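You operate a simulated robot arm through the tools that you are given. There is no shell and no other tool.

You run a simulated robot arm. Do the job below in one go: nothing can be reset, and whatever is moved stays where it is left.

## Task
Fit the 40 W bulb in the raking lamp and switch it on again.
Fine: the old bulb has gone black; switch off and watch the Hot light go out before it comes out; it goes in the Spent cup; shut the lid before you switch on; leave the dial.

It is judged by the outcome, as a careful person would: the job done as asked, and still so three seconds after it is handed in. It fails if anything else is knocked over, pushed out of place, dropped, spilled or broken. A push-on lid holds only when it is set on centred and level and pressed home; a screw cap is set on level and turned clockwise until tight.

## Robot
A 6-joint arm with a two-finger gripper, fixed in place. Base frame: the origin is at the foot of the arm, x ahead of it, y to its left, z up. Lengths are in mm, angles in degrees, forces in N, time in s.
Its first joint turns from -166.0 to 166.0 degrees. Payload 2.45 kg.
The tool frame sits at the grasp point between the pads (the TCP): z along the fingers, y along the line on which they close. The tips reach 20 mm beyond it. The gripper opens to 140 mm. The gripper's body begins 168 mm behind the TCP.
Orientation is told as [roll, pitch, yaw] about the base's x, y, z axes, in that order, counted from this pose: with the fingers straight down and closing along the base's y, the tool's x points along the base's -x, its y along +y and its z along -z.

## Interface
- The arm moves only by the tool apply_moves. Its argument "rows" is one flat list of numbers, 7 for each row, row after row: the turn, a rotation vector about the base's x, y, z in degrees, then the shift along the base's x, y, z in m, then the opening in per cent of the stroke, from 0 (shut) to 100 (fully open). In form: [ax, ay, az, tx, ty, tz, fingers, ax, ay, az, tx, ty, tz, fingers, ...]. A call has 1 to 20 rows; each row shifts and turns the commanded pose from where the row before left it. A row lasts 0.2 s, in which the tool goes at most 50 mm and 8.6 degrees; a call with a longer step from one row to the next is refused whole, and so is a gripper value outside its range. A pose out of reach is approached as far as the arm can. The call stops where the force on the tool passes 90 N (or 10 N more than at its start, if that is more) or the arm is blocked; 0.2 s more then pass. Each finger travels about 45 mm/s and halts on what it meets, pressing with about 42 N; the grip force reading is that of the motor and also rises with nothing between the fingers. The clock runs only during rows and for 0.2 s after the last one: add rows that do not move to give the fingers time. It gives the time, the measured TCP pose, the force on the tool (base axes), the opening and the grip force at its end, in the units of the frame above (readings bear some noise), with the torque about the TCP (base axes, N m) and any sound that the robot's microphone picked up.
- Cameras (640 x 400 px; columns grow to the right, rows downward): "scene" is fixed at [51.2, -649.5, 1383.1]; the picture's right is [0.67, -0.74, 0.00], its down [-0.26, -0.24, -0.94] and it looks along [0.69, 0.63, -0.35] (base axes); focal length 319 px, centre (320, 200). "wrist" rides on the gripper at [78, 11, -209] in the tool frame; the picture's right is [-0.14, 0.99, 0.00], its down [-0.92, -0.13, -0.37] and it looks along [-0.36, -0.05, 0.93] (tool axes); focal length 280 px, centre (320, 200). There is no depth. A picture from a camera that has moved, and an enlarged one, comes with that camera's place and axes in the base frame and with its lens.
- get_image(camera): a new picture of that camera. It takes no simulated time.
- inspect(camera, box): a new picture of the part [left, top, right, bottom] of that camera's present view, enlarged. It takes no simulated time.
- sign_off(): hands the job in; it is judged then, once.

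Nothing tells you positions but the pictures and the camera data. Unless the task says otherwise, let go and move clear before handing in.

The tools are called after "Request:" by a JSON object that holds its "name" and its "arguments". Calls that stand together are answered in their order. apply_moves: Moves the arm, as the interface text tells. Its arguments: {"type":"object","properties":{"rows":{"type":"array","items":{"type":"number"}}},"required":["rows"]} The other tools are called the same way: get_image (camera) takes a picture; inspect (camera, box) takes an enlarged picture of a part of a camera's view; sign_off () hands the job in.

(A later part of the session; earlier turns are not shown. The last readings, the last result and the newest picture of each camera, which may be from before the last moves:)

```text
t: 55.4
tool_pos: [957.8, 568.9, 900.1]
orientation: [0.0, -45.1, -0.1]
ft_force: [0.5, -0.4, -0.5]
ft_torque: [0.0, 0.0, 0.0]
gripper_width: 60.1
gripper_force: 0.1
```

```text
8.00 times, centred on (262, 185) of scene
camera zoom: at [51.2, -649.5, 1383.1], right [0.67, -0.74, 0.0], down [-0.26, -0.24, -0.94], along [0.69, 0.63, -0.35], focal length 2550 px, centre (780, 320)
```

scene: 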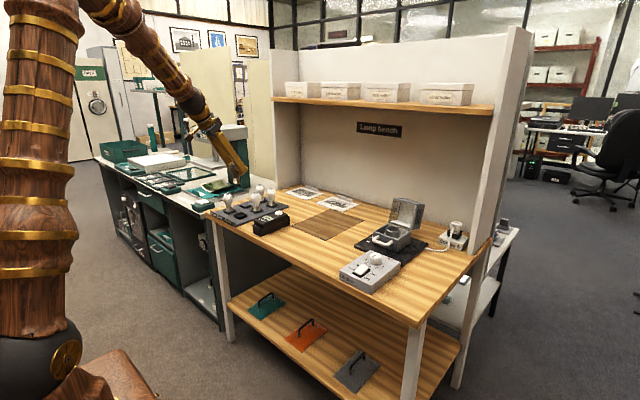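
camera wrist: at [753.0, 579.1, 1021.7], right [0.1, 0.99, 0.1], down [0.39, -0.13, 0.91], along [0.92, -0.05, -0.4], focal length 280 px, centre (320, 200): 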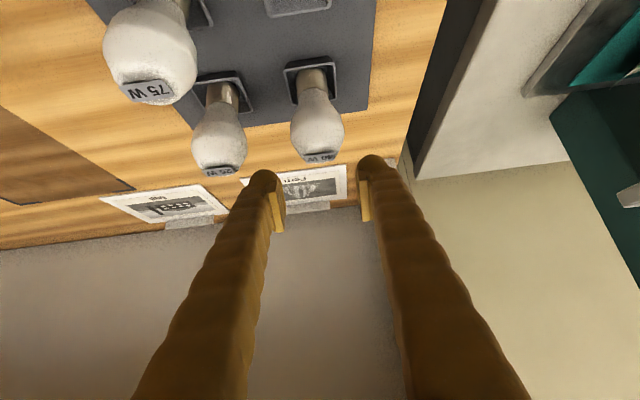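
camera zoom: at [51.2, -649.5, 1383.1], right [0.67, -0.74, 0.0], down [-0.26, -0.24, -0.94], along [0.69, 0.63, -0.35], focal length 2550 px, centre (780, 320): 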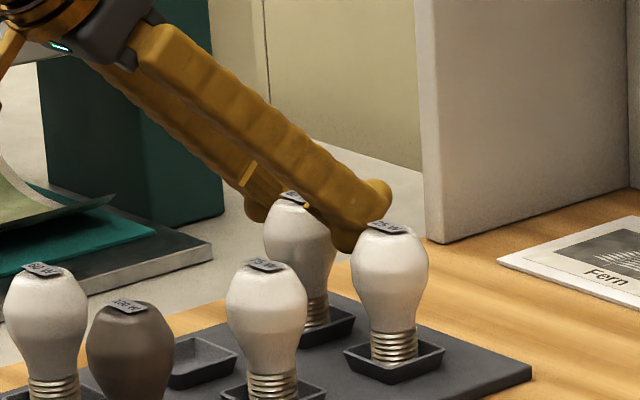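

The bulb is centred between the pads and the 25 W bulb is clear by several mm. I'll narrow a touch and go down to grasp height.

Request:
{"name": "apply_moves", "arguments": {"rows": [0, 0, 0, -0.001, 0, -0.006, 41, 0, 0, 0, 0, 0, -0.006, 41, 0, 0, 0, 0, 0, -0.005, 41, 0, 0, 0, 0, 0, -0.004, 41, 0, 0, 0, 0, 0, 0, 41]}}

Request:
{"name": "inspect", "arguments": {"camera": "wrist", "box": [200, 80, 440, 260]}}

Request:
{"name": "inspect", "arguments": {"camera": "scene", "box": [235, 160, 290, 210]}}

```text
t: 56.6
tool_pos: [955.7, 568.7, 879.1]
orientation: [0.0, -45.0, 0.1]
ft_force: [0.8, 0.6, -1.4]
ft_torque: [-0.02, 0.01, 0.01]
gripper_width: 57.3
gripper_force: 0.0
```

```text
2.22 times, centred on (320, 170) of wrist
camera zoom: at [752.5, 579.6, 972.0], right [0.1, 0.99, 0.1], down [0.39, -0.13, 0.91], along [0.92, -0.05, -0.4], focal length 623 px, centre (320, 267)
```

zoom: 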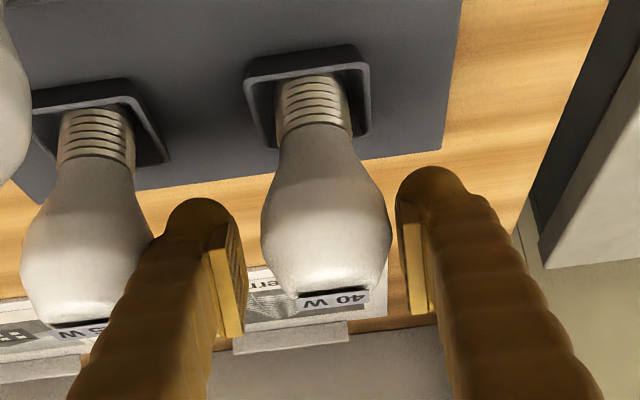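

```text
8.00 times, centred on (262, 185) of scene
camera zoom: at [51.2, -649.5, 1383.1], right [0.67, -0.74, 0.0], down [-0.26, -0.24, -0.94], along [0.69, 0.63, -0.35], focal length 2550 px, centre (780, 320)
```

zoom: 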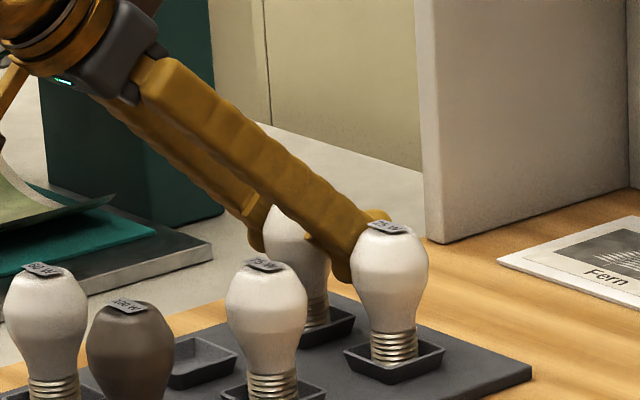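

The bulb is slightly to the left of centre. I'll nudge 1.5 mm over and close on it.

Request:
{"name": "apply_moves", "arguments": {"rows": [0, 0, 0, 0, 0.0015, 0, 41, 0, 0, 0, 0, 0, 0, 36, 0, 0, 0, 0, 0, 0, 31, 0, 0, 0, 0, 0, 0, 26, 0, 0, 0, 0, 0, 0, 26]}}

Request:
{"name": "inspect", "arguments": {"camera": "wrist", "box": [200, 80, 440, 260]}}

```text
t: 57.8
tool_pos: [955.3, 572.0, 881.5]
orientation: [0.0, -45.0, 0.1]
ft_force: [1.2, 0.2, 0.0]
ft_torque: [0.0, -0.01, 0.04]
gripper_width: 42.5
gripper_force: 42.1
```

```text
2.22 times, centred on (320, 170) of wrist
camera zoom: at [752.7, 581.4, 972.7], right [0.1, 0.99, 0.1], down [0.39, -0.13, 0.91], along [0.92, -0.05, -0.4], focal length 623 px, centre (320, 267)
```

zoom: 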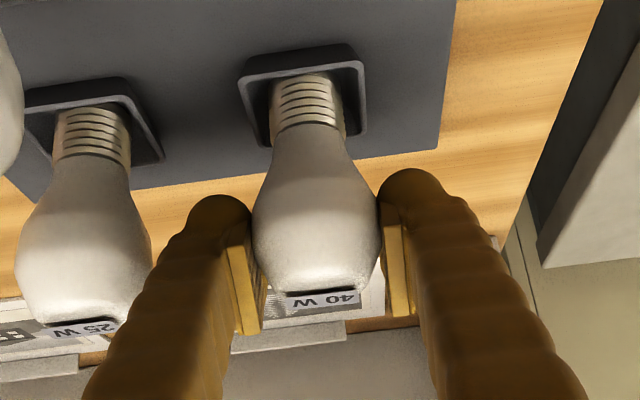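

The 40 W bulb is held at 42.5 mm. I'll lift it straight up and check it hangs well before carrying it.

Request:
{"name": "apply_moves", "arguments": {"rows": [0, 0, 0, 0, 0, 0.01, 26, 0, 0, 0, 0, 0, 0.02, 26, 0, 0, 0, 0, 0, 0.035, 26, 0, 0, 0, 0, 0, 0.04, 26, 0, 0, 0, 0, 0, 0.035, 26, 0, 0, 0, 0, 0, 0, 26]}}

Request:
{"name": "inspect", "arguments": {"camera": "wrist", "box": [200, 80, 440, 260]}}

Request:
{"name": "inspect", "arguments": {"camera": "scene", "box": [225, 140, 305, 210]}}

```text
t: 59.2
tool_pos: [959.5, 571.8, 1019.2]
orientation: [0.0, -45.0, 0.0]
ft_force: [-0.6, 0.0, -0.2]
ft_torque: [0.01, 0.04, 0.01]
gripper_width: 42.6
gripper_force: 41.9
```

```text
2.22 times, centred on (320, 170) of wrist
camera zoom: at [754.7, 582.7, 1110.5], right [0.1, 0.99, 0.1], down [0.39, -0.13, 0.91], along [0.92, -0.05, -0.4], focal length 623 px, centre (320, 267)
```

zoom: 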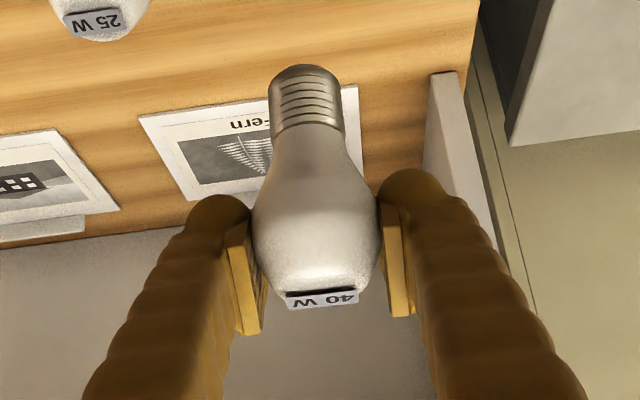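

```text
5.71 times, centred on (265, 175) of scene
camera zoom: at [51.2, -649.5, 1383.1], right [0.67, -0.74, 0.0], down [-0.26, -0.24, -0.94], along [0.69, 0.63, -0.35], focal length 1821 px, centre (634, 343)
```

zoom: 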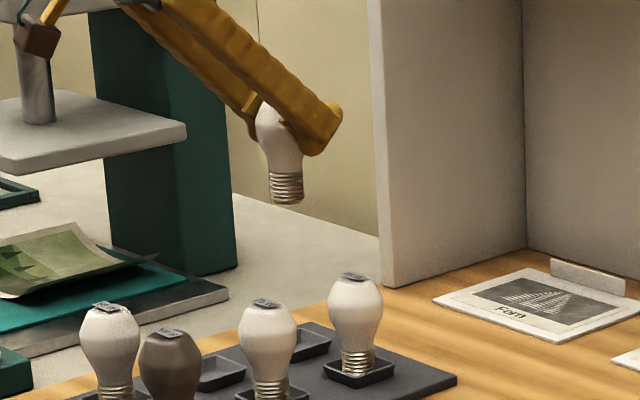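

The bulb is held upright. I'll carry it across to the lamp at a safe height, staying short of the open hood.

Request:
{"name": "apply_moves", "arguments": {"rows": [0, 0, 0, 0, -0.03, 0, 26, 0, 0, 0, 0, -0.042, 0, 26, 0, 0, 0, 0, -0.042, 0, 26, 0, 0, 0, 0, -0.042, 0, 26, 0, 0, 0, 0, -0.042, 0, 26, 0, 0, 0, 0, -0.042, 0, 26, 0, 0, 0, 0, -0.042, 0, 26, 0, 0, 0, 0, -0.042, 0, 26, 0, 0, 0, 0, -0.042, 0, 26, 0, 0, 0, 0, -0.042, 0, 26, 0, 0, 0, 0, -0.042, 0, 26, 0, 0, 0, 0, -0.042, 0, 26, 0, 0, 0, 0, -0.042, 0, 26, 0, 0, 0, 0, -0.042, 0, 26, 0, 0, 0, 0.01, -0.042, 0, 26, 0, 0, 0, 0.01, -0.042, 0, 26, 0, 0, 0, 0.01, -0.042, 0, 26, 0, 0, 0, 0.01, -0.0115, 0, 26, 0, 0, 0, 0, 0, 0, 26]}}

Request:
{"name": "get_image", "arguments": {"camera": "wrist"}}

Request:
{"name": "inspect", "arguments": {"camera": "scene", "box": [360, 170, 440, 250]}}

```text
t: 63.2
tool_pos: [997.4, -143.0, 1017.5]
orientation: [0.0, -45.0, -0.2]
ft_force: [0.3, -0.2, -0.4]
ft_torque: [0.0, -0.03, 0.03]
gripper_width: 42.7
gripper_force: 42.1
```

```text
taken
camera wrist: at [793.0, -132.9, 1109.6], right [0.1, 0.99, 0.1], down [0.39, -0.13, 0.91], along [0.92, -0.05, -0.4], focal length 280 px, centre (320, 200)
```

wrist: 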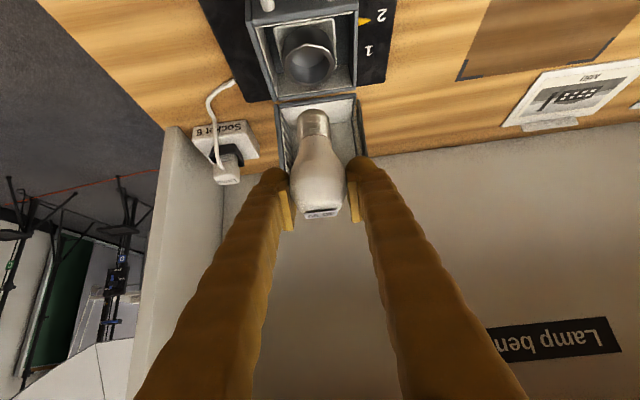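

```text
5.00 times, centred on (400, 210) of scene
camera zoom: at [51.2, -649.5, 1383.1], right [0.67, -0.74, 0.0], down [-0.26, -0.24, -0.94], along [0.69, 0.63, -0.35], focal length 1593 px, centre (-80, 150)
```

zoom: 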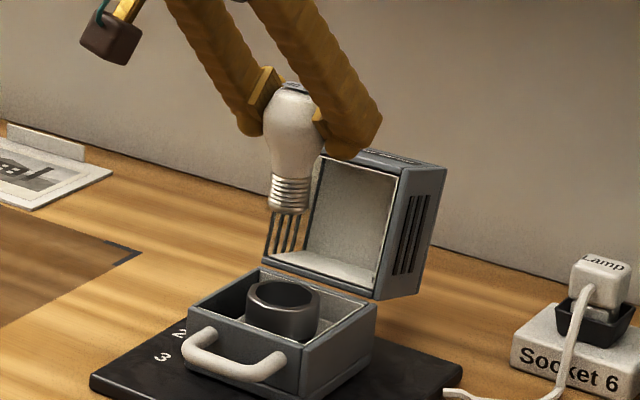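

The empty socket collar is in view below the bulb. I'll zoom in on both cameras to line the base up with it.

Request:
{"name": "inspect", "arguments": {"camera": "wrist", "box": [240, 0, 400, 220]}}

Request:
{"name": "inspect", "arguments": {"camera": "scene", "box": [385, 195, 425, 245]}}

```text
1.82 times, centred on (320, 110) of wrist
camera zoom: at [793.0, -132.9, 1109.6], right [0.1, 0.99, 0.1], down [0.39, -0.13, 0.91], along [0.92, -0.05, -0.4], focal length 510 px, centre (320, 364)
```

zoom: 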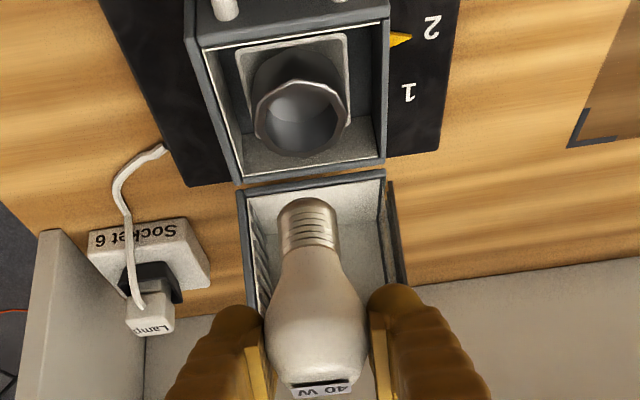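

```text
8.00 times, centred on (405, 220) of scene
camera zoom: at [51.2, -649.5, 1383.1], right [0.67, -0.74, 0.0], down [-0.26, -0.24, -0.94], along [0.69, 0.63, -0.35], focal length 2550 px, centre (-360, 40)
```

zoom: 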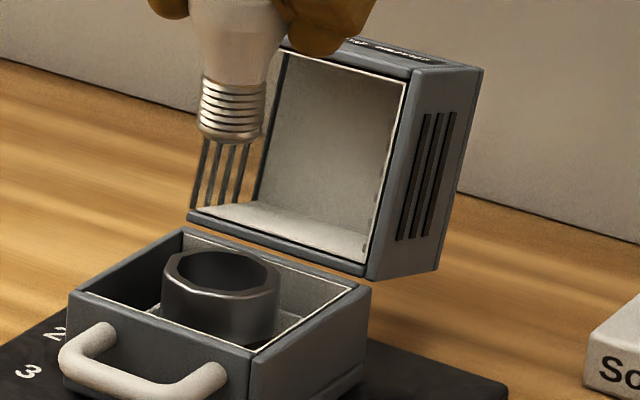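

Triangulating both, the base must shift about +7 mm in x and +2 mm in y, and it is about 71 mm above the collar's top. I'll shift and descend 58 mm, then check again.

Request:
{"name": "apply_moves", "arguments": {"rows": [0, 0, 0, 0.0068, 0.002, 0, 26, 0, 0, 0, 0, 0, -0.02, 26, 0, 0, 0, 0, 0, -0.02, 26, 0, 0, 0, 0, 0, -0.018, 26, 0, 0, 0, 0, 0, 0, 26]}}

Request:
{"name": "inspect", "arguments": {"camera": "wrist", "box": [240, 0, 400, 220]}}

Request:
{"name": "inspect", "arguments": {"camera": "scene", "box": [385, 195, 425, 245]}}

```text
t: 64.4
tool_pos: [1004.5, -140.3, 962.6]
orientation: [0.1, -45.1, 0.0]
ft_force: [-0.8, -0.6, -0.3]
ft_torque: [-0.03, 0.0, 0.01]
gripper_width: 42.6
gripper_force: 42.1
```

```text
1.82 times, centred on (320, 110) of wrist
camera zoom: at [800.8, -130.6, 1054.3], right [0.1, 0.99, 0.1], down [0.39, -0.13, 0.91], along [0.92, -0.05, -0.4], focal length 510 px, centre (320, 364)
```

zoom: 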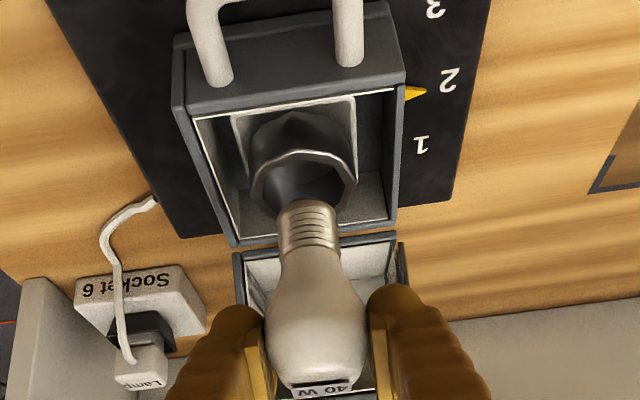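

```text
8.00 times, centred on (405, 220) of scene
camera zoom: at [51.2, -649.5, 1383.1], right [0.67, -0.74, 0.0], down [-0.26, -0.24, -0.94], along [0.69, 0.63, -0.35], focal length 2550 px, centre (-360, 40)
```

zoom: 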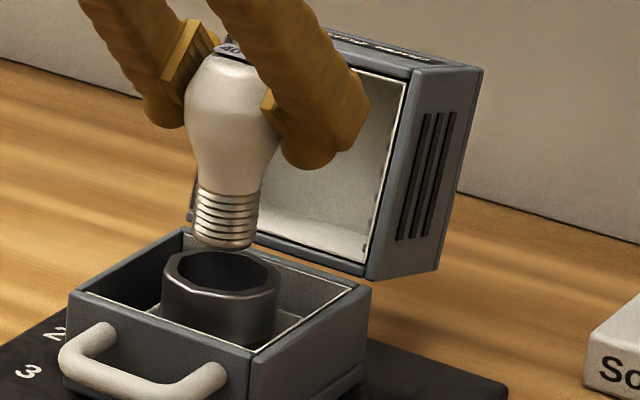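

The base is now directly over the collar in both views. I'll lower slowly into the socket, watching the force.

Request:
{"name": "apply_moves", "arguments": {"rows": [0, 0, 0, 0, 0, -0.006, 26, 0, 0, 0, 0, 0, -0.006, 26, 0, 0, 0, 0, 0, -0.003, 26, 0, 0, 0, 0, 0, 0, 26]}}

Request:
{"name": "inspect", "arguments": {"camera": "wrist", "box": [240, 0, 400, 220]}}

Request:
{"name": "inspect", "arguments": {"camera": "scene", "box": [385, 195, 425, 245]}}

```text
t: 65.4
tool_pos: [1003.1, -141.4, 948.5]
orientation: [-0.1, -45.1, -0.1]
ft_force: [0.3, 0.8, -0.7]
ft_torque: [-0.03, 0.02, 0.02]
gripper_width: 42.5
gripper_force: 42.0
```

```text
1.82 times, centred on (320, 110) of wrist
camera zoom: at [799.2, -130.3, 1039.4], right [0.1, 0.99, 0.1], down [0.39, -0.13, 0.91], along [0.92, -0.05, -0.4], focal length 510 px, centre (320, 364)
```

zoom: 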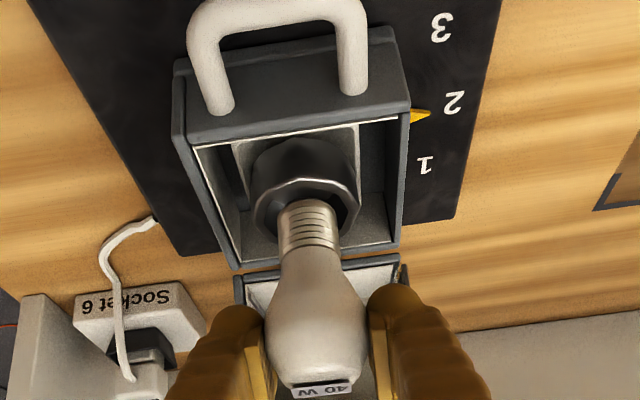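

```text
8.00 times, centred on (405, 220) of scene
camera zoom: at [51.2, -649.5, 1383.1], right [0.67, -0.74, 0.0], down [-0.26, -0.24, -0.94], along [0.69, 0.63, -0.35], focal length 2550 px, centre (-360, 40)
```

zoom: 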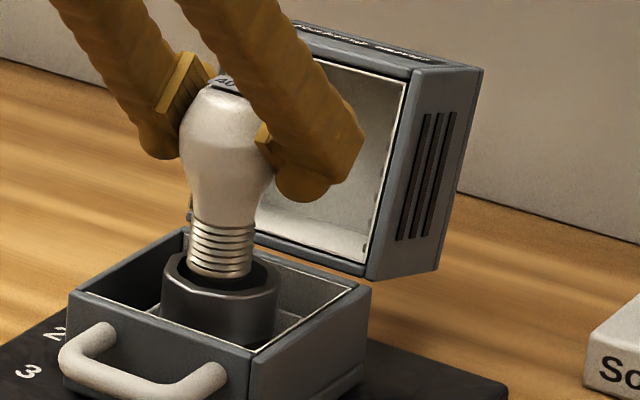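

The base is entering the collar, centred to within about 2 mm. I'll nudge slightly forward and continue down.

Request:
{"name": "apply_moves", "arguments": {"rows": [0, 0, 0, 0.0015, 0, -0.004, 26, 0, 0, 0, 0, 0, -0.005, 26, 0, 0, 0, 0, 0, -0.005, 26, 0, 0, 0, 0, 0, -0.005, 26, 0, 0, 0, 0, 0, -0.004, 26, 0, 0, 0, 0, 0, 0, 26]}}

Request:
{"name": "inspect", "arguments": {"camera": "wrist", "box": [240, 0, 400, 220]}}

Request:
{"name": "inspect", "arguments": {"camera": "scene", "box": [385, 195, 425, 245]}}

```text
t: 66.8
tool_pos: [1003.6, -139.0, 922.4]
orientation: [0.0, -45.0, 0.0]
ft_force: [0.8, 0.2, 0.0]
ft_torque: [-0.02, -0.01, 0.03]
gripper_width: 42.6
gripper_force: 41.8
```

```text
1.82 times, centred on (320, 110) of wrist
camera zoom: at [799.8, -130.0, 1014.2], right [0.1, 0.99, 0.1], down [0.39, -0.13, 0.91], along [0.92, -0.05, -0.4], focal length 510 px, centre (320, 364)
```

zoom: 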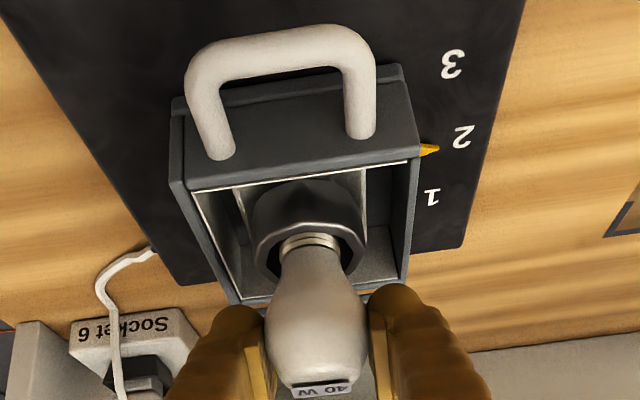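

```text
8.00 times, centred on (405, 220) of scene
camera zoom: at [51.2, -649.5, 1383.1], right [0.67, -0.74, 0.0], down [-0.26, -0.24, -0.94], along [0.69, 0.63, -0.35], focal length 2550 px, centre (-360, 40)
```

zoom: 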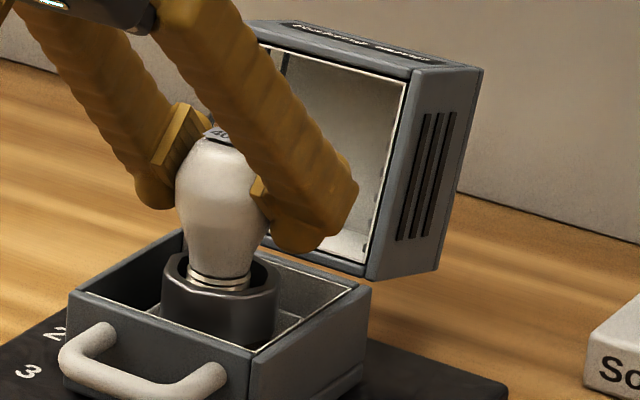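

Still free of contact. I'll continue down toward the seat, expected near TCP z 901, in small steps.

Request:
{"name": "apply_moves", "arguments": {"rows": [0, 0, 0, 0.0015, 0, -0.004, 26, 0, 0, 0, 0, 0, -0.004, 26, 0, 0, 0, 0, 0, -0.004, 26, 0, 0, 0, 0, 0, -0.003, 26, 0, 0, 0, 0, 0, 0, 26]}}

Request:
{"name": "inspect", "arguments": {"camera": "wrist", "box": [240, 60, 400, 220]}}

Request:
{"name": "inspect", "arguments": {"camera": "scene", "box": [385, 195, 425, 245]}}

```text
t: 68.0
tool_pos: [1005.7, -140.4, 908.0]
orientation: [-0.1, -45.0, -0.1]
ft_force: [-0.4, -0.9, -0.8]
ft_torque: [0.01, 0.03, -0.03]
gripper_width: 42.4
gripper_force: 42.4
```

```text
2.50 times, centred on (320, 140) of wrist
camera zoom: at [801.7, -130.6, 1000.4], right [0.1, 0.99, 0.1], down [0.39, -0.13, 0.91], along [0.92, -0.05, -0.4], focal length 701 px, centre (320, 350)
```

zoom: 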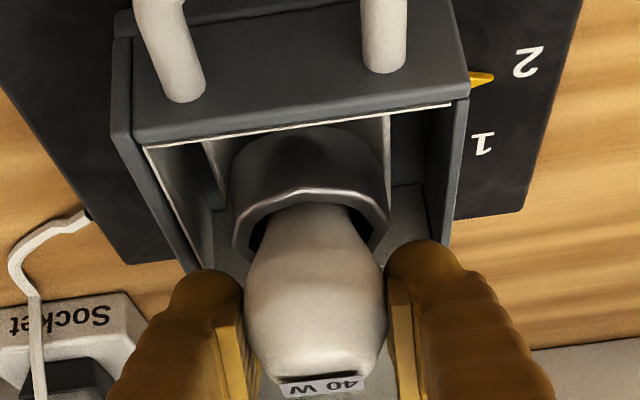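

```text
8.00 times, centred on (405, 220) of scene
camera zoom: at [51.2, -649.5, 1383.1], right [0.67, -0.74, 0.0], down [-0.26, -0.24, -0.94], along [0.69, 0.63, -0.35], focal length 2550 px, centre (-360, 40)
```

zoom: 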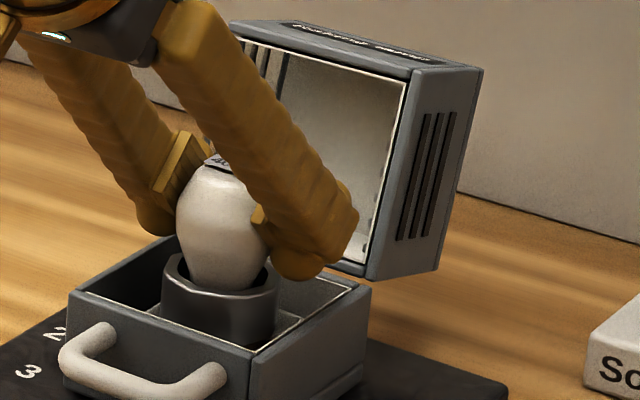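

About 6 mm to go compared with how the old bulb sat. I'll use fine steps now.

Request:
{"name": "apply_moves", "arguments": {"rows": [0, 0, 0, 0.001, 0, -0.002, 26, 0, 0, 0, 0, 0, -0.002, 26, 0, 0, 0, 0, 0, 0, 26]}}

Request:
{"name": "apply_moves", "arguments": {"rows": [0, 0, 0, 0, 0, -0.0015, 26, 0, 0, 0, 0, 0, 0, 26]}}

Request:
{"name": "apply_moves", "arguments": {"rows": [0, 0, 0, 0, 0, -0.001, 26, 0, 0, 0, 0, 0, 0, 26]}}

Request:
{"name": "inspect", "arguments": {"camera": "scene", "box": [385, 195, 425, 245]}}

```text
t: 68.8
tool_pos: [1006.1, -140.6, 904.8]
orientation: [0.0, -44.9, 0.0]
ft_force: [-0.7, -0.5, 0.3]
ft_torque: [-0.03, -0.01, 0.02]
gripper_width: 42.5
gripper_force: 42.5
```

```text
t: 69.4
tool_pos: [1006.7, -140.7, 903.8]
orientation: [-0.1, -45.1, 0.0]
ft_force: [-2.5, -1.5, 21.1]
ft_torque: [-0.27, 0.3, 0.02]
gripper_width: 42.4
gripper_force: 42.4
```

```text
t: 70.0
tool_pos: [1007.4, -140.6, 903.6]
orientation: [-0.1, -45.1, 0.0]
ft_force: [-1.0, 3.9, 34.6]
ft_torque: [0.06, 0.3, -0.04]
gripper_width: 42.6
gripper_force: 42.2
```

```text
8.00 times, centred on (405, 220) of scene
camera zoom: at [51.2, -649.5, 1383.1], right [0.67, -0.74, 0.0], down [-0.26, -0.24, -0.94], along [0.69, 0.63, -0.35], focal length 2550 px, centre (-360, 40)
```

zoom: 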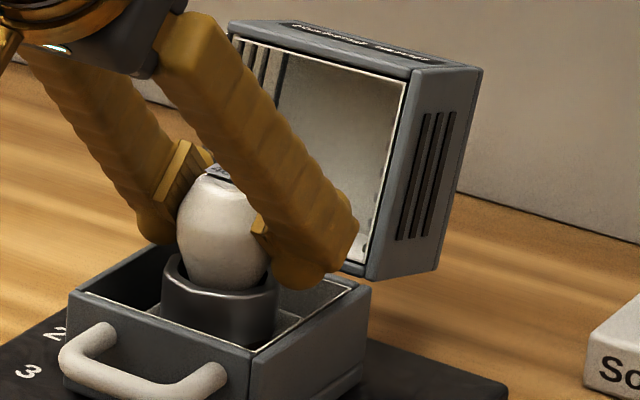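

The bulb has met its seat at the expected height, within about 1 mm of the old bulb's seating. I'll unload and release slowly.

Request:
{"name": "apply_moves", "arguments": {"rows": [0, 0, 0, 0, 0, 0.0015, 26, 0, 0, 0, 0, 0, 0, 29, 0, 0, 0, 0, 0, 0, 32, 0, 0, 0, 0, 0, 0, 37, 0, 0, 0, 0, 0, 0, 42, 0, 0, 0, 0, 0, 0, 42]}}

Request:
{"name": "inspect", "arguments": {"camera": "scene", "box": [385, 195, 425, 245]}}

Request:
{"name": "inspect", "arguments": {"camera": "wrist", "box": [240, 60, 400, 220]}}

```text
t: 71.4
tool_pos: [1006.7, -141.5, 903.3]
orientation: [0.0, -45.0, -0.1]
ft_force: [0.3, 0.6, -0.4]
ft_torque: [0.02, -0.04, 0.0]
gripper_width: 58.4
gripper_force: 0.1
```

```text
8.00 times, centred on (405, 220) of scene
camera zoom: at [51.2, -649.5, 1383.1], right [0.67, -0.74, 0.0], down [-0.26, -0.24, -0.94], along [0.69, 0.63, -0.35], focal length 2550 px, centre (-360, 40)
```

zoom: 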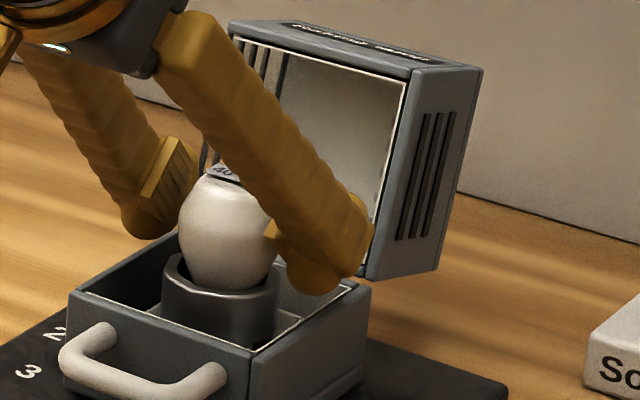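

```text
2.50 times, centred on (320, 140) of wrist
camera zoom: at [802.8, -130.6, 995.3], right [0.1, 0.99, 0.1], down [0.39, -0.13, 0.91], along [0.92, -0.05, -0.4], focal length 701 px, centre (320, 350)
```

zoom: 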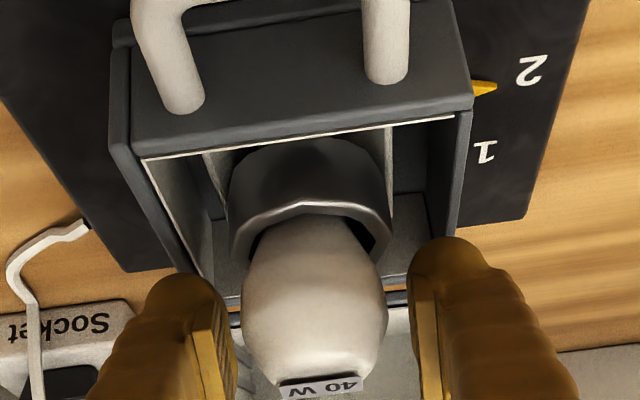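

The bulb stands in its socket. I'll withdraw straight up and take a look from above.

Request:
{"name": "apply_moves", "arguments": {"rows": [0, 0, 0, 0, 0, 0.015, 42, 0, 0, 0, 0, 0, 0.025, 42, 0, 0, 0, 0, 0, 0.035, 42, 0, 0, 0, -0.02, 0, 0.035, 42, 0, 5, 0, -0.03, 0, 0.03, 42, 0, 5, 0, -0.02, 0, 0.02, 50, 0, 5, 0, 0, 0, 0, 60, 0, 0, 0, 0, 0, 0, 60]}}

Request:
{"name": "inspect", "arguments": {"camera": "scene", "box": [380, 195, 440, 250]}}

Request:
{"name": "get_image", "arguments": {"camera": "wrist"}}

Request:
{"name": "inspect", "arguments": {"camera": "wrist", "box": [240, 0, 400, 220]}}

```text
t: 73.2
tool_pos: [937.1, -140.0, 1062.9]
orientation: [-0.1, -29.9, 0.0]
ft_force: [0.1, -0.4, 0.1]
ft_torque: [0.0, 0.02, 0.01]
gripper_width: 84.0
gripper_force: 0.0
```

```text
7.27 times, centred on (410, 222) of scene
camera zoom: at [51.2, -649.5, 1383.1], right [0.67, -0.74, 0.0], down [-0.26, -0.24, -0.94], along [0.69, 0.63, -0.35], focal length 2318 px, centre (-334, 36)
```

zoom: 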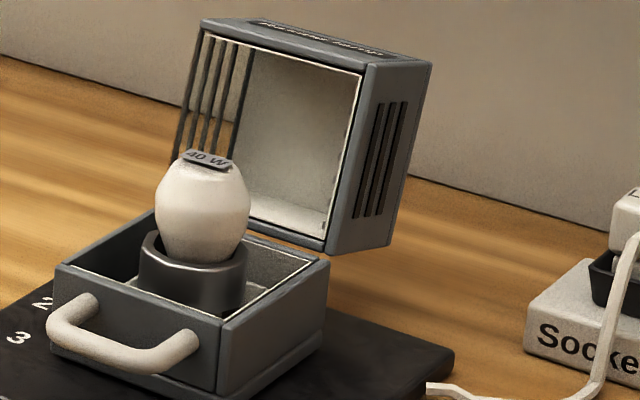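

```text
taken
camera wrist: at [765.1, -128.7, 1203.7], right [0.12, 0.99, 0.07], down [0.61, -0.13, 0.78], along [0.78, -0.05, -0.62], focal length 280 px, centre (320, 200)
```

wrist: 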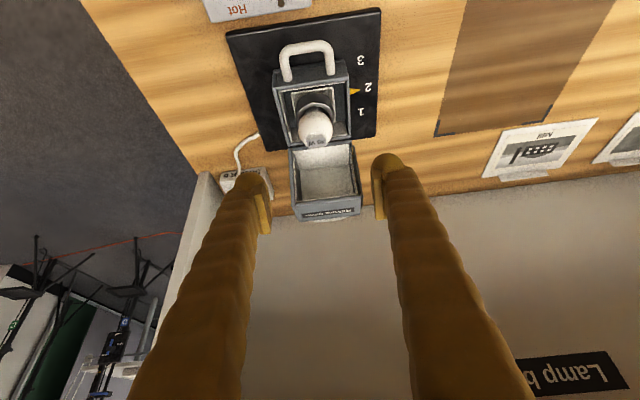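

```text
1.82 times, centred on (320, 110) of wrist
camera zoom: at [765.1, -128.7, 1203.7], right [0.12, 0.99, 0.07], down [0.61, -0.13, 0.78], along [0.78, -0.05, -0.62], focal length 510 px, centre (320, 364)
```

zoom: 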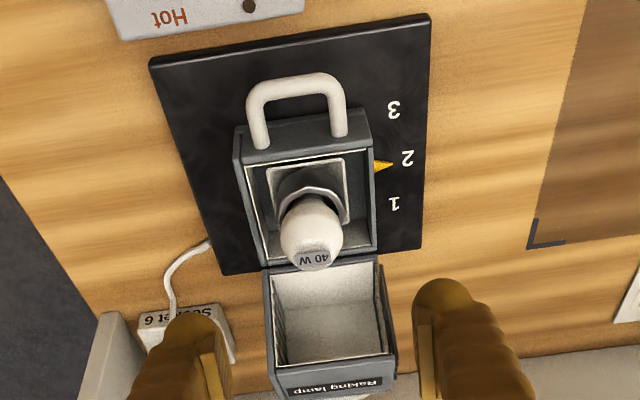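

The 40 W bulb is seated upright, at the same height as the old one. To close the hood I'll take it by its sides, about 102 mm wide, near its open edge, so I'll move in front of it with the fingers fully open.

Request:
{"name": "apply_moves", "arguments": {"rows": [0, -6, 0, 0.03, -0.0005, -0.01, 100, 0, -6, 0, 0.03, 0, -0.015, 100, 0, -6, 0, 0.025, 0, -0.015, 100, 0, 0, 0, 0.013, 0, -0.015, 100, 0, 0, 0, 0, 0, 0, 100]}}

Request:
{"name": "get_image", "arguments": {"camera": "wrist"}}

Request:
{"name": "inspect", "arguments": {"camera": "scene", "box": [370, 170, 450, 250]}}

```text
t: 74.4
tool_pos: [1034.6, -145.2, 1007.0]
orientation: [0.0, -48.0, -0.2]
ft_force: [-0.6, -0.3, 0.5]
ft_torque: [0.0, -0.06, -0.01]
gripper_width: 139.9
gripper_force: 0.0
```

```text
taken
camera wrist: at [826.1, -134.1, 1088.5], right [0.09, 0.99, 0.1], down [0.34, -0.13, 0.93], along [0.94, -0.05, -0.35], focal length 280 px, centre (320, 200)
```

wrist: 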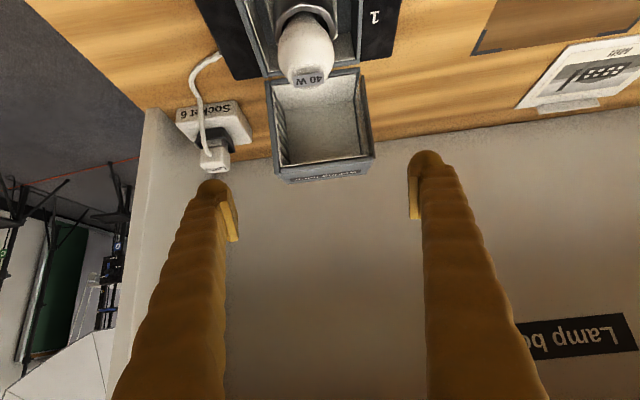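

```text
5.00 times, centred on (410, 210) of scene
camera zoom: at [51.2, -649.5, 1383.1], right [0.67, -0.74, 0.0], down [-0.26, -0.24, -0.94], along [0.69, 0.63, -0.35], focal length 1593 px, centre (-130, 150)
```

zoom: 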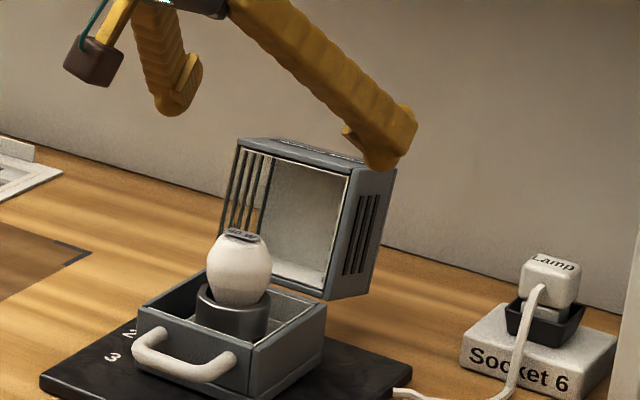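

I need to know the hood's exact pose, so I'll zoom in on it from both cameras.

Request:
{"name": "inspect", "arguments": {"camera": "wrist", "box": [240, 40, 400, 200]}}

Request:
{"name": "inspect", "arguments": {"camera": "scene", "box": [400, 190, 455, 235]}}

```text
2.50 times, centred on (320, 120) of wrist
camera zoom: at [826.1, -134.1, 1088.5], right [0.09, 0.99, 0.1], down [0.34, -0.13, 0.93], along [0.94, -0.05, -0.35], focal length 701 px, centre (320, 400)
```

zoom: 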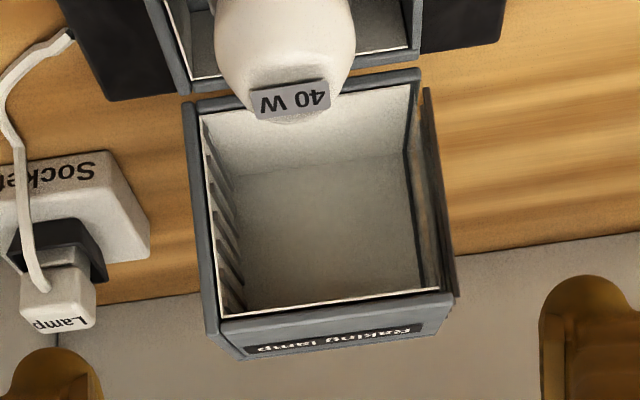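

```text
8.89 times, centred on (428, 212) of scene
camera zoom: at [51.2, -649.5, 1383.1], right [0.67, -0.74, 0.0], down [-0.26, -0.24, -0.94], along [0.69, 0.63, -0.35], focal length 2833 px, centre (-636, 89)
```

zoom: 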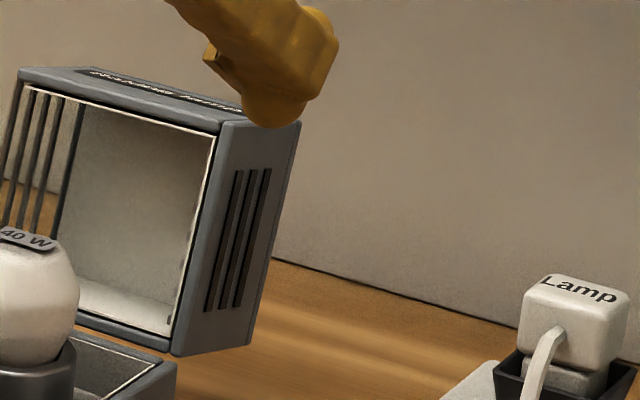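

The hood's open edge runs from the hinge at about (1058, 866) up to (1084, 957), and its centre is at y≈-139. I'll move in so the pads straddle its sides near the open edge.

Request:
{"name": "apply_moves", "arguments": {"rows": [0, 0, 0, 0.0, 0.006, 0, 100, 0, 0, 0, 0.02, 0, -0.022, 100, 0, 0, 0, 0.02, 0, -0.022, 100, 0, 0, 0, 0.015, 0, -0.018, 100, 0, 0, 0, 0.012, 0, -0.013, 100, 0, 0, 0, 0, 0, 0, 100]}}

Request:
{"name": "get_image", "arguments": {"camera": "wrist"}}

Request:
{"name": "inspect", "arguments": {"camera": "scene", "box": [370, 170, 450, 250]}}

```text
t: 75.8
tool_pos: [1100.1, -136.6, 932.7]
orientation: [0.1, -48.0, -0.1]
ft_force: [0.0, 0.1, 0.7]
ft_torque: [-0.03, 0.0, -0.02]
gripper_width: 139.9
gripper_force: 0.0
```

```text
taken
camera wrist: at [891.0, -125.6, 1013.4], right [0.09, 0.99, 0.1], down [0.34, -0.13, 0.93], along [0.94, -0.05, -0.35], focal length 280 px, centre (320, 200)
```

wrist: 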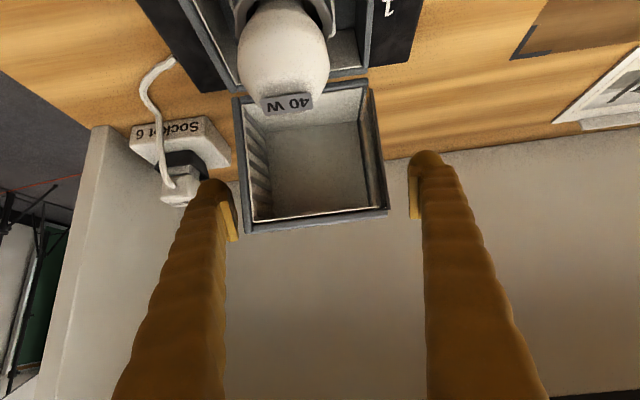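

```text
5.00 times, centred on (410, 210) of scene
camera zoom: at [51.2, -649.5, 1383.1], right [0.67, -0.74, 0.0], down [-0.26, -0.24, -0.94], along [0.69, 0.63, -0.35], focal length 1593 px, centre (-130, 150)
```

zoom: 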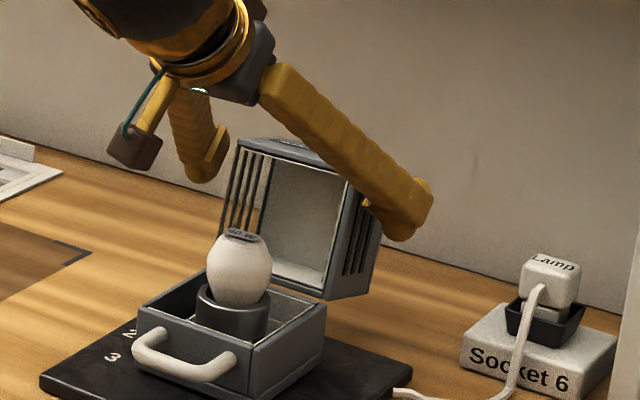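

The hood sits between the fingers but slightly to one side. I'll shift 5 mm to centre and close gently on its sides.

Request:
{"name": "apply_moves", "arguments": {"rows": [0, 0, 0, 0, -0.005, 0, 90, 0, 0, 0, 0, 0, 0, 82, 0, 0, 0, 0, 0, 0, 76, 0, 0, 0, 0, 0, 0, 70, 0, 0, 0, 0, 0, 0, 70]}}

Request:
{"name": "get_image", "arguments": {"camera": "wrist"}}

Request:
{"name": "inspect", "arguments": {"camera": "scene", "box": [370, 170, 450, 250]}}

```text
t: 77.0
tool_pos: [1099.8, -139.6, 934.9]
orientation: [0.0, -47.9, 0.0]
ft_force: [0.0, -0.8, 0.8]
ft_torque: [-0.5, 0.13, 0.12]
gripper_width: 110.8
gripper_force: 44.8
```

```text
taken
camera wrist: at [891.3, -129.4, 1014.7], right [0.09, 0.99, 0.1], down [0.34, -0.13, 0.93], along [0.94, -0.05, -0.35], focal length 280 px, centre (320, 200)
```

wrist: 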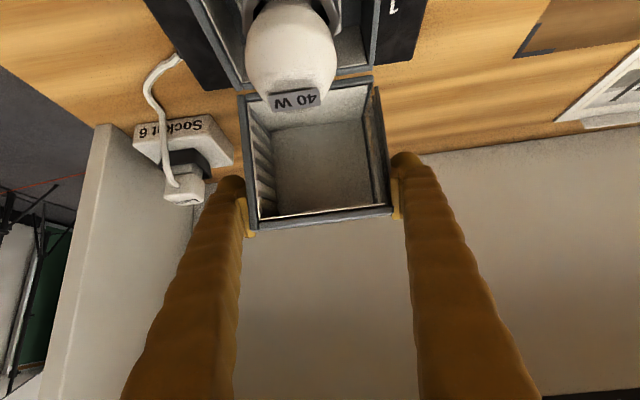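

```text
5.00 times, centred on (410, 210) of scene
camera zoom: at [51.2, -649.5, 1383.1], right [0.67, -0.74, 0.0], down [-0.26, -0.24, -0.94], along [0.69, 0.63, -0.35], focal length 1593 px, centre (-130, 150)
```

zoom: 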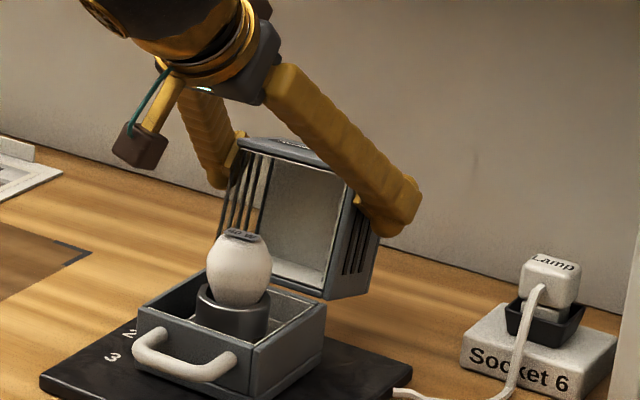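

The hood is held at 111 mm. I'll swing it along the arc about the hinge toward closed, turning the tool with it partly and watching forces.

Request:
{"name": "apply_moves", "arguments": {"rows": [0, -3, 0, -0.0047, 0, 0.0027, 70, 0, -3, 0, -0.005, 0, 0.0024, 70, 0, -3, 0, -0.0051, 0, 0.002, 70, 0, -3, 0, -0.0052, 0, 0.0016, 70, 0, 0, 0, 0, 0, 0, 70]}}

Request:
{"name": "inspect", "arguments": {"camera": "scene", "box": [370, 170, 450, 250]}}

```text
t: 78.2
tool_pos: [1084.4, -134.7, 941.8]
orientation: [0.0, -60.3, -0.1]
ft_force: [18.6, -29.3, 48.0]
ft_torque: [-0.98, 0.56, 2.57]
gripper_width: 112.4
gripper_force: 45.6
out of reach, approached as far as the arm can: row 1, 2
```

```text
5.00 times, centred on (410, 210) of scene
camera zoom: at [51.2, -649.5, 1383.1], right [0.67, -0.74, 0.0], down [-0.26, -0.24, -0.94], along [0.69, 0.63, -0.35], focal length 1593 px, centre (-130, 150)
```

zoom: 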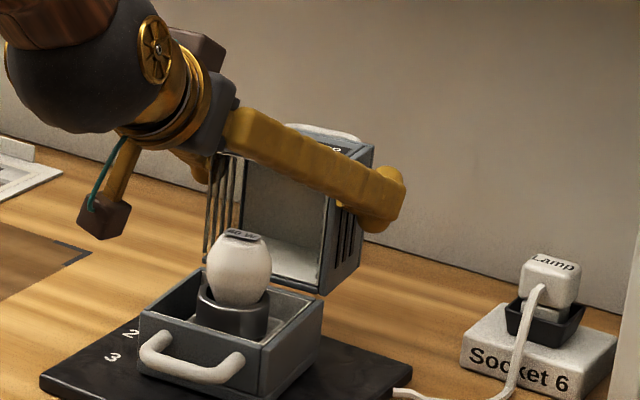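

The arm briefly hit its reach limit while tilting and loaded the lamp sideways. I'll stop and look closely at the lamp's position on its pad before going on.

Request:
{"name": "get_image", "arguments": {"camera": "wrist"}}

Request:
{"name": "inspect", "arguments": {"camera": "scene", "box": [365, 215, 445, 270]}}

```text
taken
camera wrist: at [863.1, -123.7, 976.4], right [0.07, 0.99, 0.12], down [0.14, -0.13, 0.98], along [0.99, -0.05, -0.14], focal length 280 px, centre (320, 200)
```

wrist: 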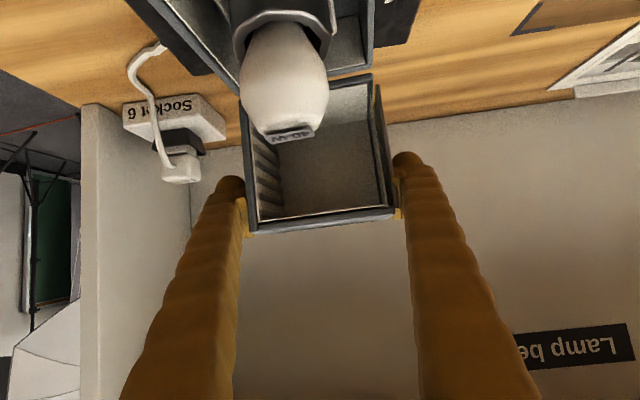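

```text
7.27 times, centred on (405, 242) of scene
camera zoom: at [51.2, -649.5, 1383.1], right [0.67, -0.74, 0.0], down [-0.26, -0.24, -0.94], along [0.69, 0.63, -0.35], focal length 2318 px, centre (-298, -109)
```

zoom: 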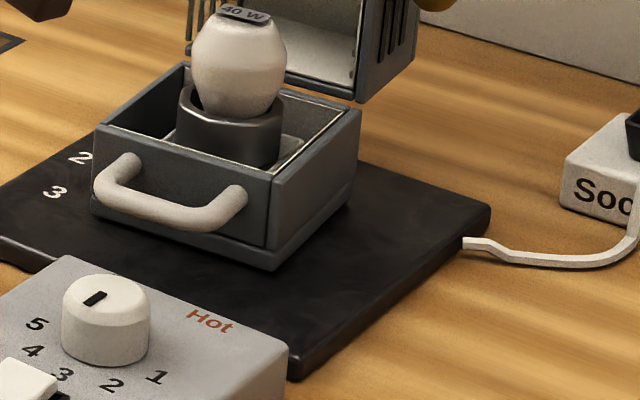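

I'll take the same view as before the swing, to compare directly.

Request:
{"name": "inspect", "arguments": {"camera": "scene", "box": [380, 195, 440, 250]}}

Request:
{"name": "inspect", "arguments": {"camera": "scene", "box": [360, 180, 440, 250]}}

```text
7.27 times, centred on (410, 222) of scene
camera zoom: at [51.2, -649.5, 1383.1], right [0.67, -0.74, 0.0], down [-0.26, -0.24, -0.94], along [0.69, 0.63, -0.35], focal length 2318 px, centre (-334, 36)
```

zoom: 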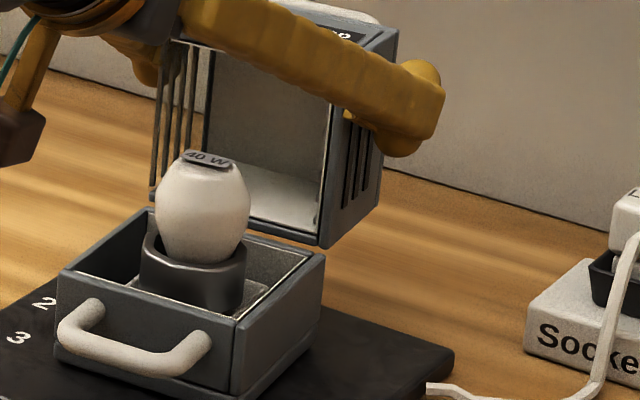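

```text
5.71 times, centred on (400, 215) of scene
camera zoom: at [51.2, -649.5, 1383.1], right [0.67, -0.74, 0.0], down [-0.26, -0.24, -0.94], along [0.69, 0.63, -0.35], focal length 1821 px, centre (-137, 114)
```

zoom: 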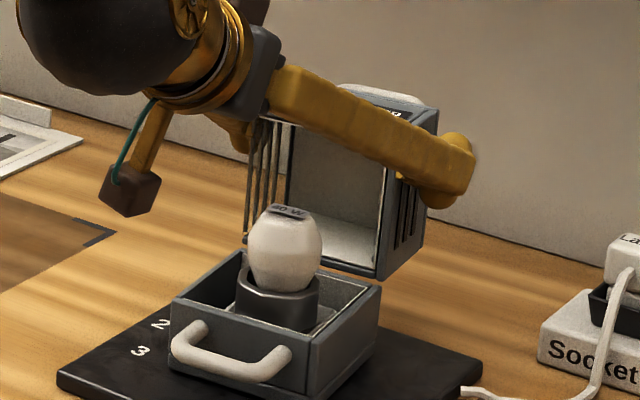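

The bulb hasn't moved, but the lamp body has turned a few degrees about its vertical axis, so it's on a turntable. I'll bring the hood back sideways so the pointer returns to 2, before closing further.

Request:
{"name": "apply_moves", "arguments": {"rows": [0, 0, 0, 0, -0.0025, 0.001, 70, 0, 0, 0, 0, -0.0025, 0.001, 70, 0, 0, 0, 0, 0, 0, 70]}}

Request:
{"name": "inspect", "arguments": {"camera": "scene", "box": [380, 195, 440, 250]}}

Request:
{"name": "inspect", "arguments": {"camera": "wrist", "box": [200, 0, 420, 240]}}

```text
t: 79.0
tool_pos: [1084.4, -138.1, 939.9]
orientation: [0.2, -59.9, 0.1]
ft_force: [3.0, 21.6, 25.1]
ft_torque: [-0.64, 0.69, -1.82]
gripper_width: 111.7
gripper_force: 45.2
```

```text
7.27 times, centred on (410, 222) of scene
camera zoom: at [51.2, -649.5, 1383.1], right [0.67, -0.74, 0.0], down [-0.26, -0.24, -0.94], along [0.69, 0.63, -0.35], focal length 2318 px, centre (-334, 36)
```

zoom: 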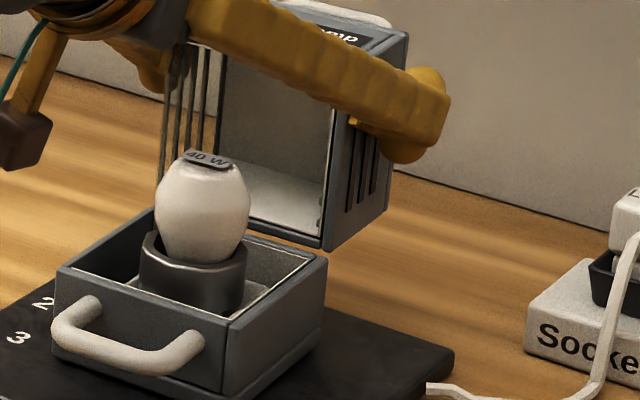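

```text
1.67 times, centred on (310, 120) of wrist
camera zoom: at [863.2, -127.3, 975.6], right [0.07, 0.99, 0.12], down [0.14, -0.13, 0.98], along [0.99, -0.05, -0.15], focal length 467 px, centre (337, 333)
```

zoom: 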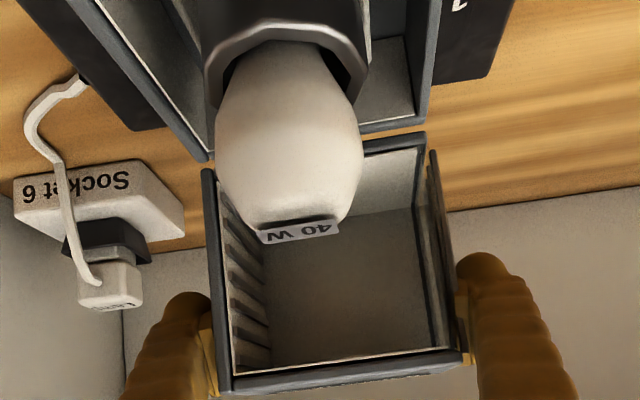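

About half the turn is undone. I'll continue a little further.

Request:
{"name": "apply_moves", "arguments": {"rows": [0, 0, 0, 0, -0.002, 0.001, 70, 0, 0, 0, 0, -0.002, 0.0005, 70, 0, 0, 0, 0, 0, 0, 70]}}

Request:
{"name": "inspect", "arguments": {"camera": "scene", "box": [380, 195, 440, 250]}}

```text
t: 79.8
tool_pos: [1084.8, -141.2, 938.1]
orientation: [0.0, -59.8, 0.0]
ft_force: [14.4, 49.1, -19.4]
ft_torque: [-0.73, -1.51, -3.98]
gripper_width: 111.0
gripper_force: 44.7
```

```text
7.27 times, centred on (410, 222) of scene
camera zoom: at [51.2, -649.5, 1383.1], right [0.67, -0.74, 0.0], down [-0.26, -0.24, -0.94], along [0.69, 0.63, -0.35], focal length 2318 px, centre (-334, 36)
```

zoom: 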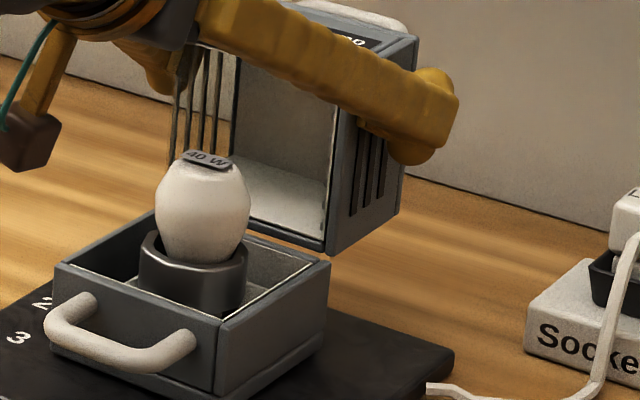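

The lamp body is back in its original orientation. I'll take out the remaining sideways load.

Request:
{"name": "apply_moves", "arguments": {"rows": [0, 0, 0, 0, 0.003, 0, 70, 0, 0, 0, 0, 0, 0, 70]}}

Request:
{"name": "inspect", "arguments": {"camera": "scene", "box": [380, 195, 440, 250]}}

```text
t: 80.4
tool_pos: [1084.8, -141.1, 938.6]
orientation: [-0.1, -59.7, -0.2]
ft_force: [-14.5, 12.6, -26.4]
ft_torque: [0.47, 0.16, -0.97]
gripper_width: 110.9
gripper_force: 45.4
```

```text
7.27 times, centred on (410, 222) of scene
camera zoom: at [51.2, -649.5, 1383.1], right [0.67, -0.74, 0.0], down [-0.26, -0.24, -0.94], along [0.69, 0.63, -0.35], focal length 2318 px, centre (-334, 36)
```

zoom: 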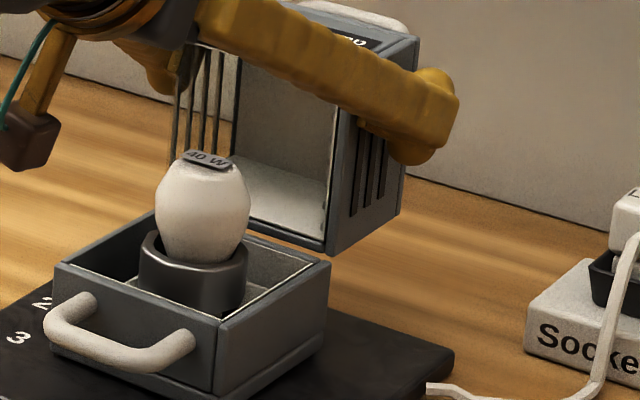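

The load is small and the lamp is aligned. I'll continue the swing with no more tilting, two small steps at a time.

Request:
{"name": "apply_moves", "arguments": {"rows": [0, 0, 0, -0.005, 0.001, 0.0, 70, 0, 0, 0, -0.0051, 0, 0.001, 70, 0, 0, 0, 0, 0, 0, 70]}}

Request:
{"name": "inspect", "arguments": {"camera": "scene", "box": [380, 195, 440, 250]}}

```text
t: 81.2
tool_pos: [1076.2, -140.3, 941.4]
orientation: [0.1, -60.0, -0.1]
ft_force: [10.6, -15.2, -29.8]
ft_torque: [0.5, -1.51, 1.18]
gripper_width: 110.7
gripper_force: 45.5
```

```text
7.27 times, centred on (410, 222) of scene
camera zoom: at [51.2, -649.5, 1383.1], right [0.67, -0.74, 0.0], down [-0.26, -0.24, -0.94], along [0.69, 0.63, -0.35], focal length 2318 px, centre (-334, 36)
```

zoom: 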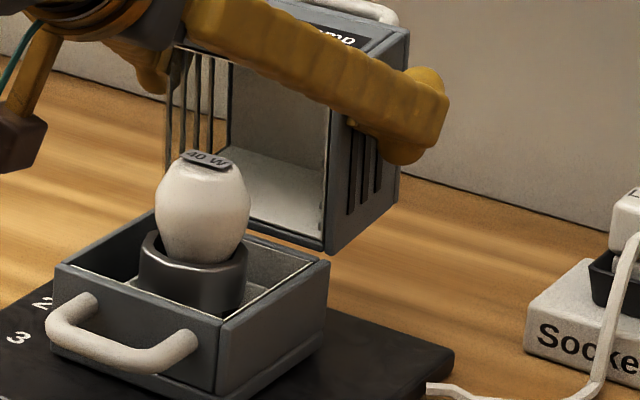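

Good, the lamp is still aligned. I'll continue.

Request:
{"name": "apply_moves", "arguments": {"rows": [0, 0, 0, -0.005, -0.001, -0.001, 70, 0, 0, 0, -0.0052, 0, 0.0005, 70, 0, 0, 0, -0.0053, 0, 0.0003, 70, 0, 0, 0, 0, 0, 0, 70]}}

Request:
{"name": "inspect", "arguments": {"camera": "scene", "box": [380, 195, 440, 250]}}

```text
t: 82.2
tool_pos: [1061.4, -140.3, 943.5]
orientation: [0.0, -60.0, -0.1]
ft_force: [20.4, -12.8, -17.2]
ft_torque: [-0.19, -1.58, 0.82]
gripper_width: 111.0
gripper_force: 45.1
```

```text
7.27 times, centred on (410, 222) of scene
camera zoom: at [51.2, -649.5, 1383.1], right [0.67, -0.74, 0.0], down [-0.26, -0.24, -0.94], along [0.69, 0.63, -0.35], focal length 2318 px, centre (-334, 36)
```

zoom: 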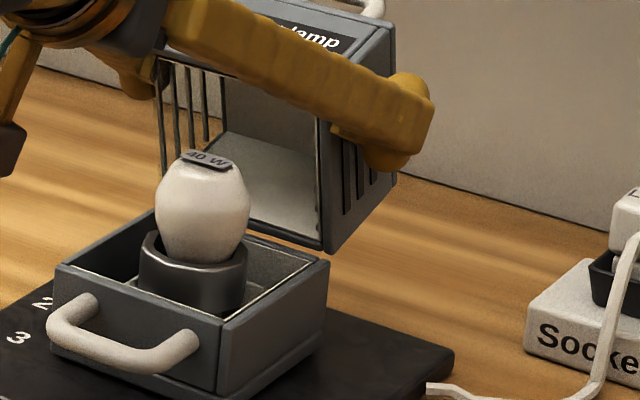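

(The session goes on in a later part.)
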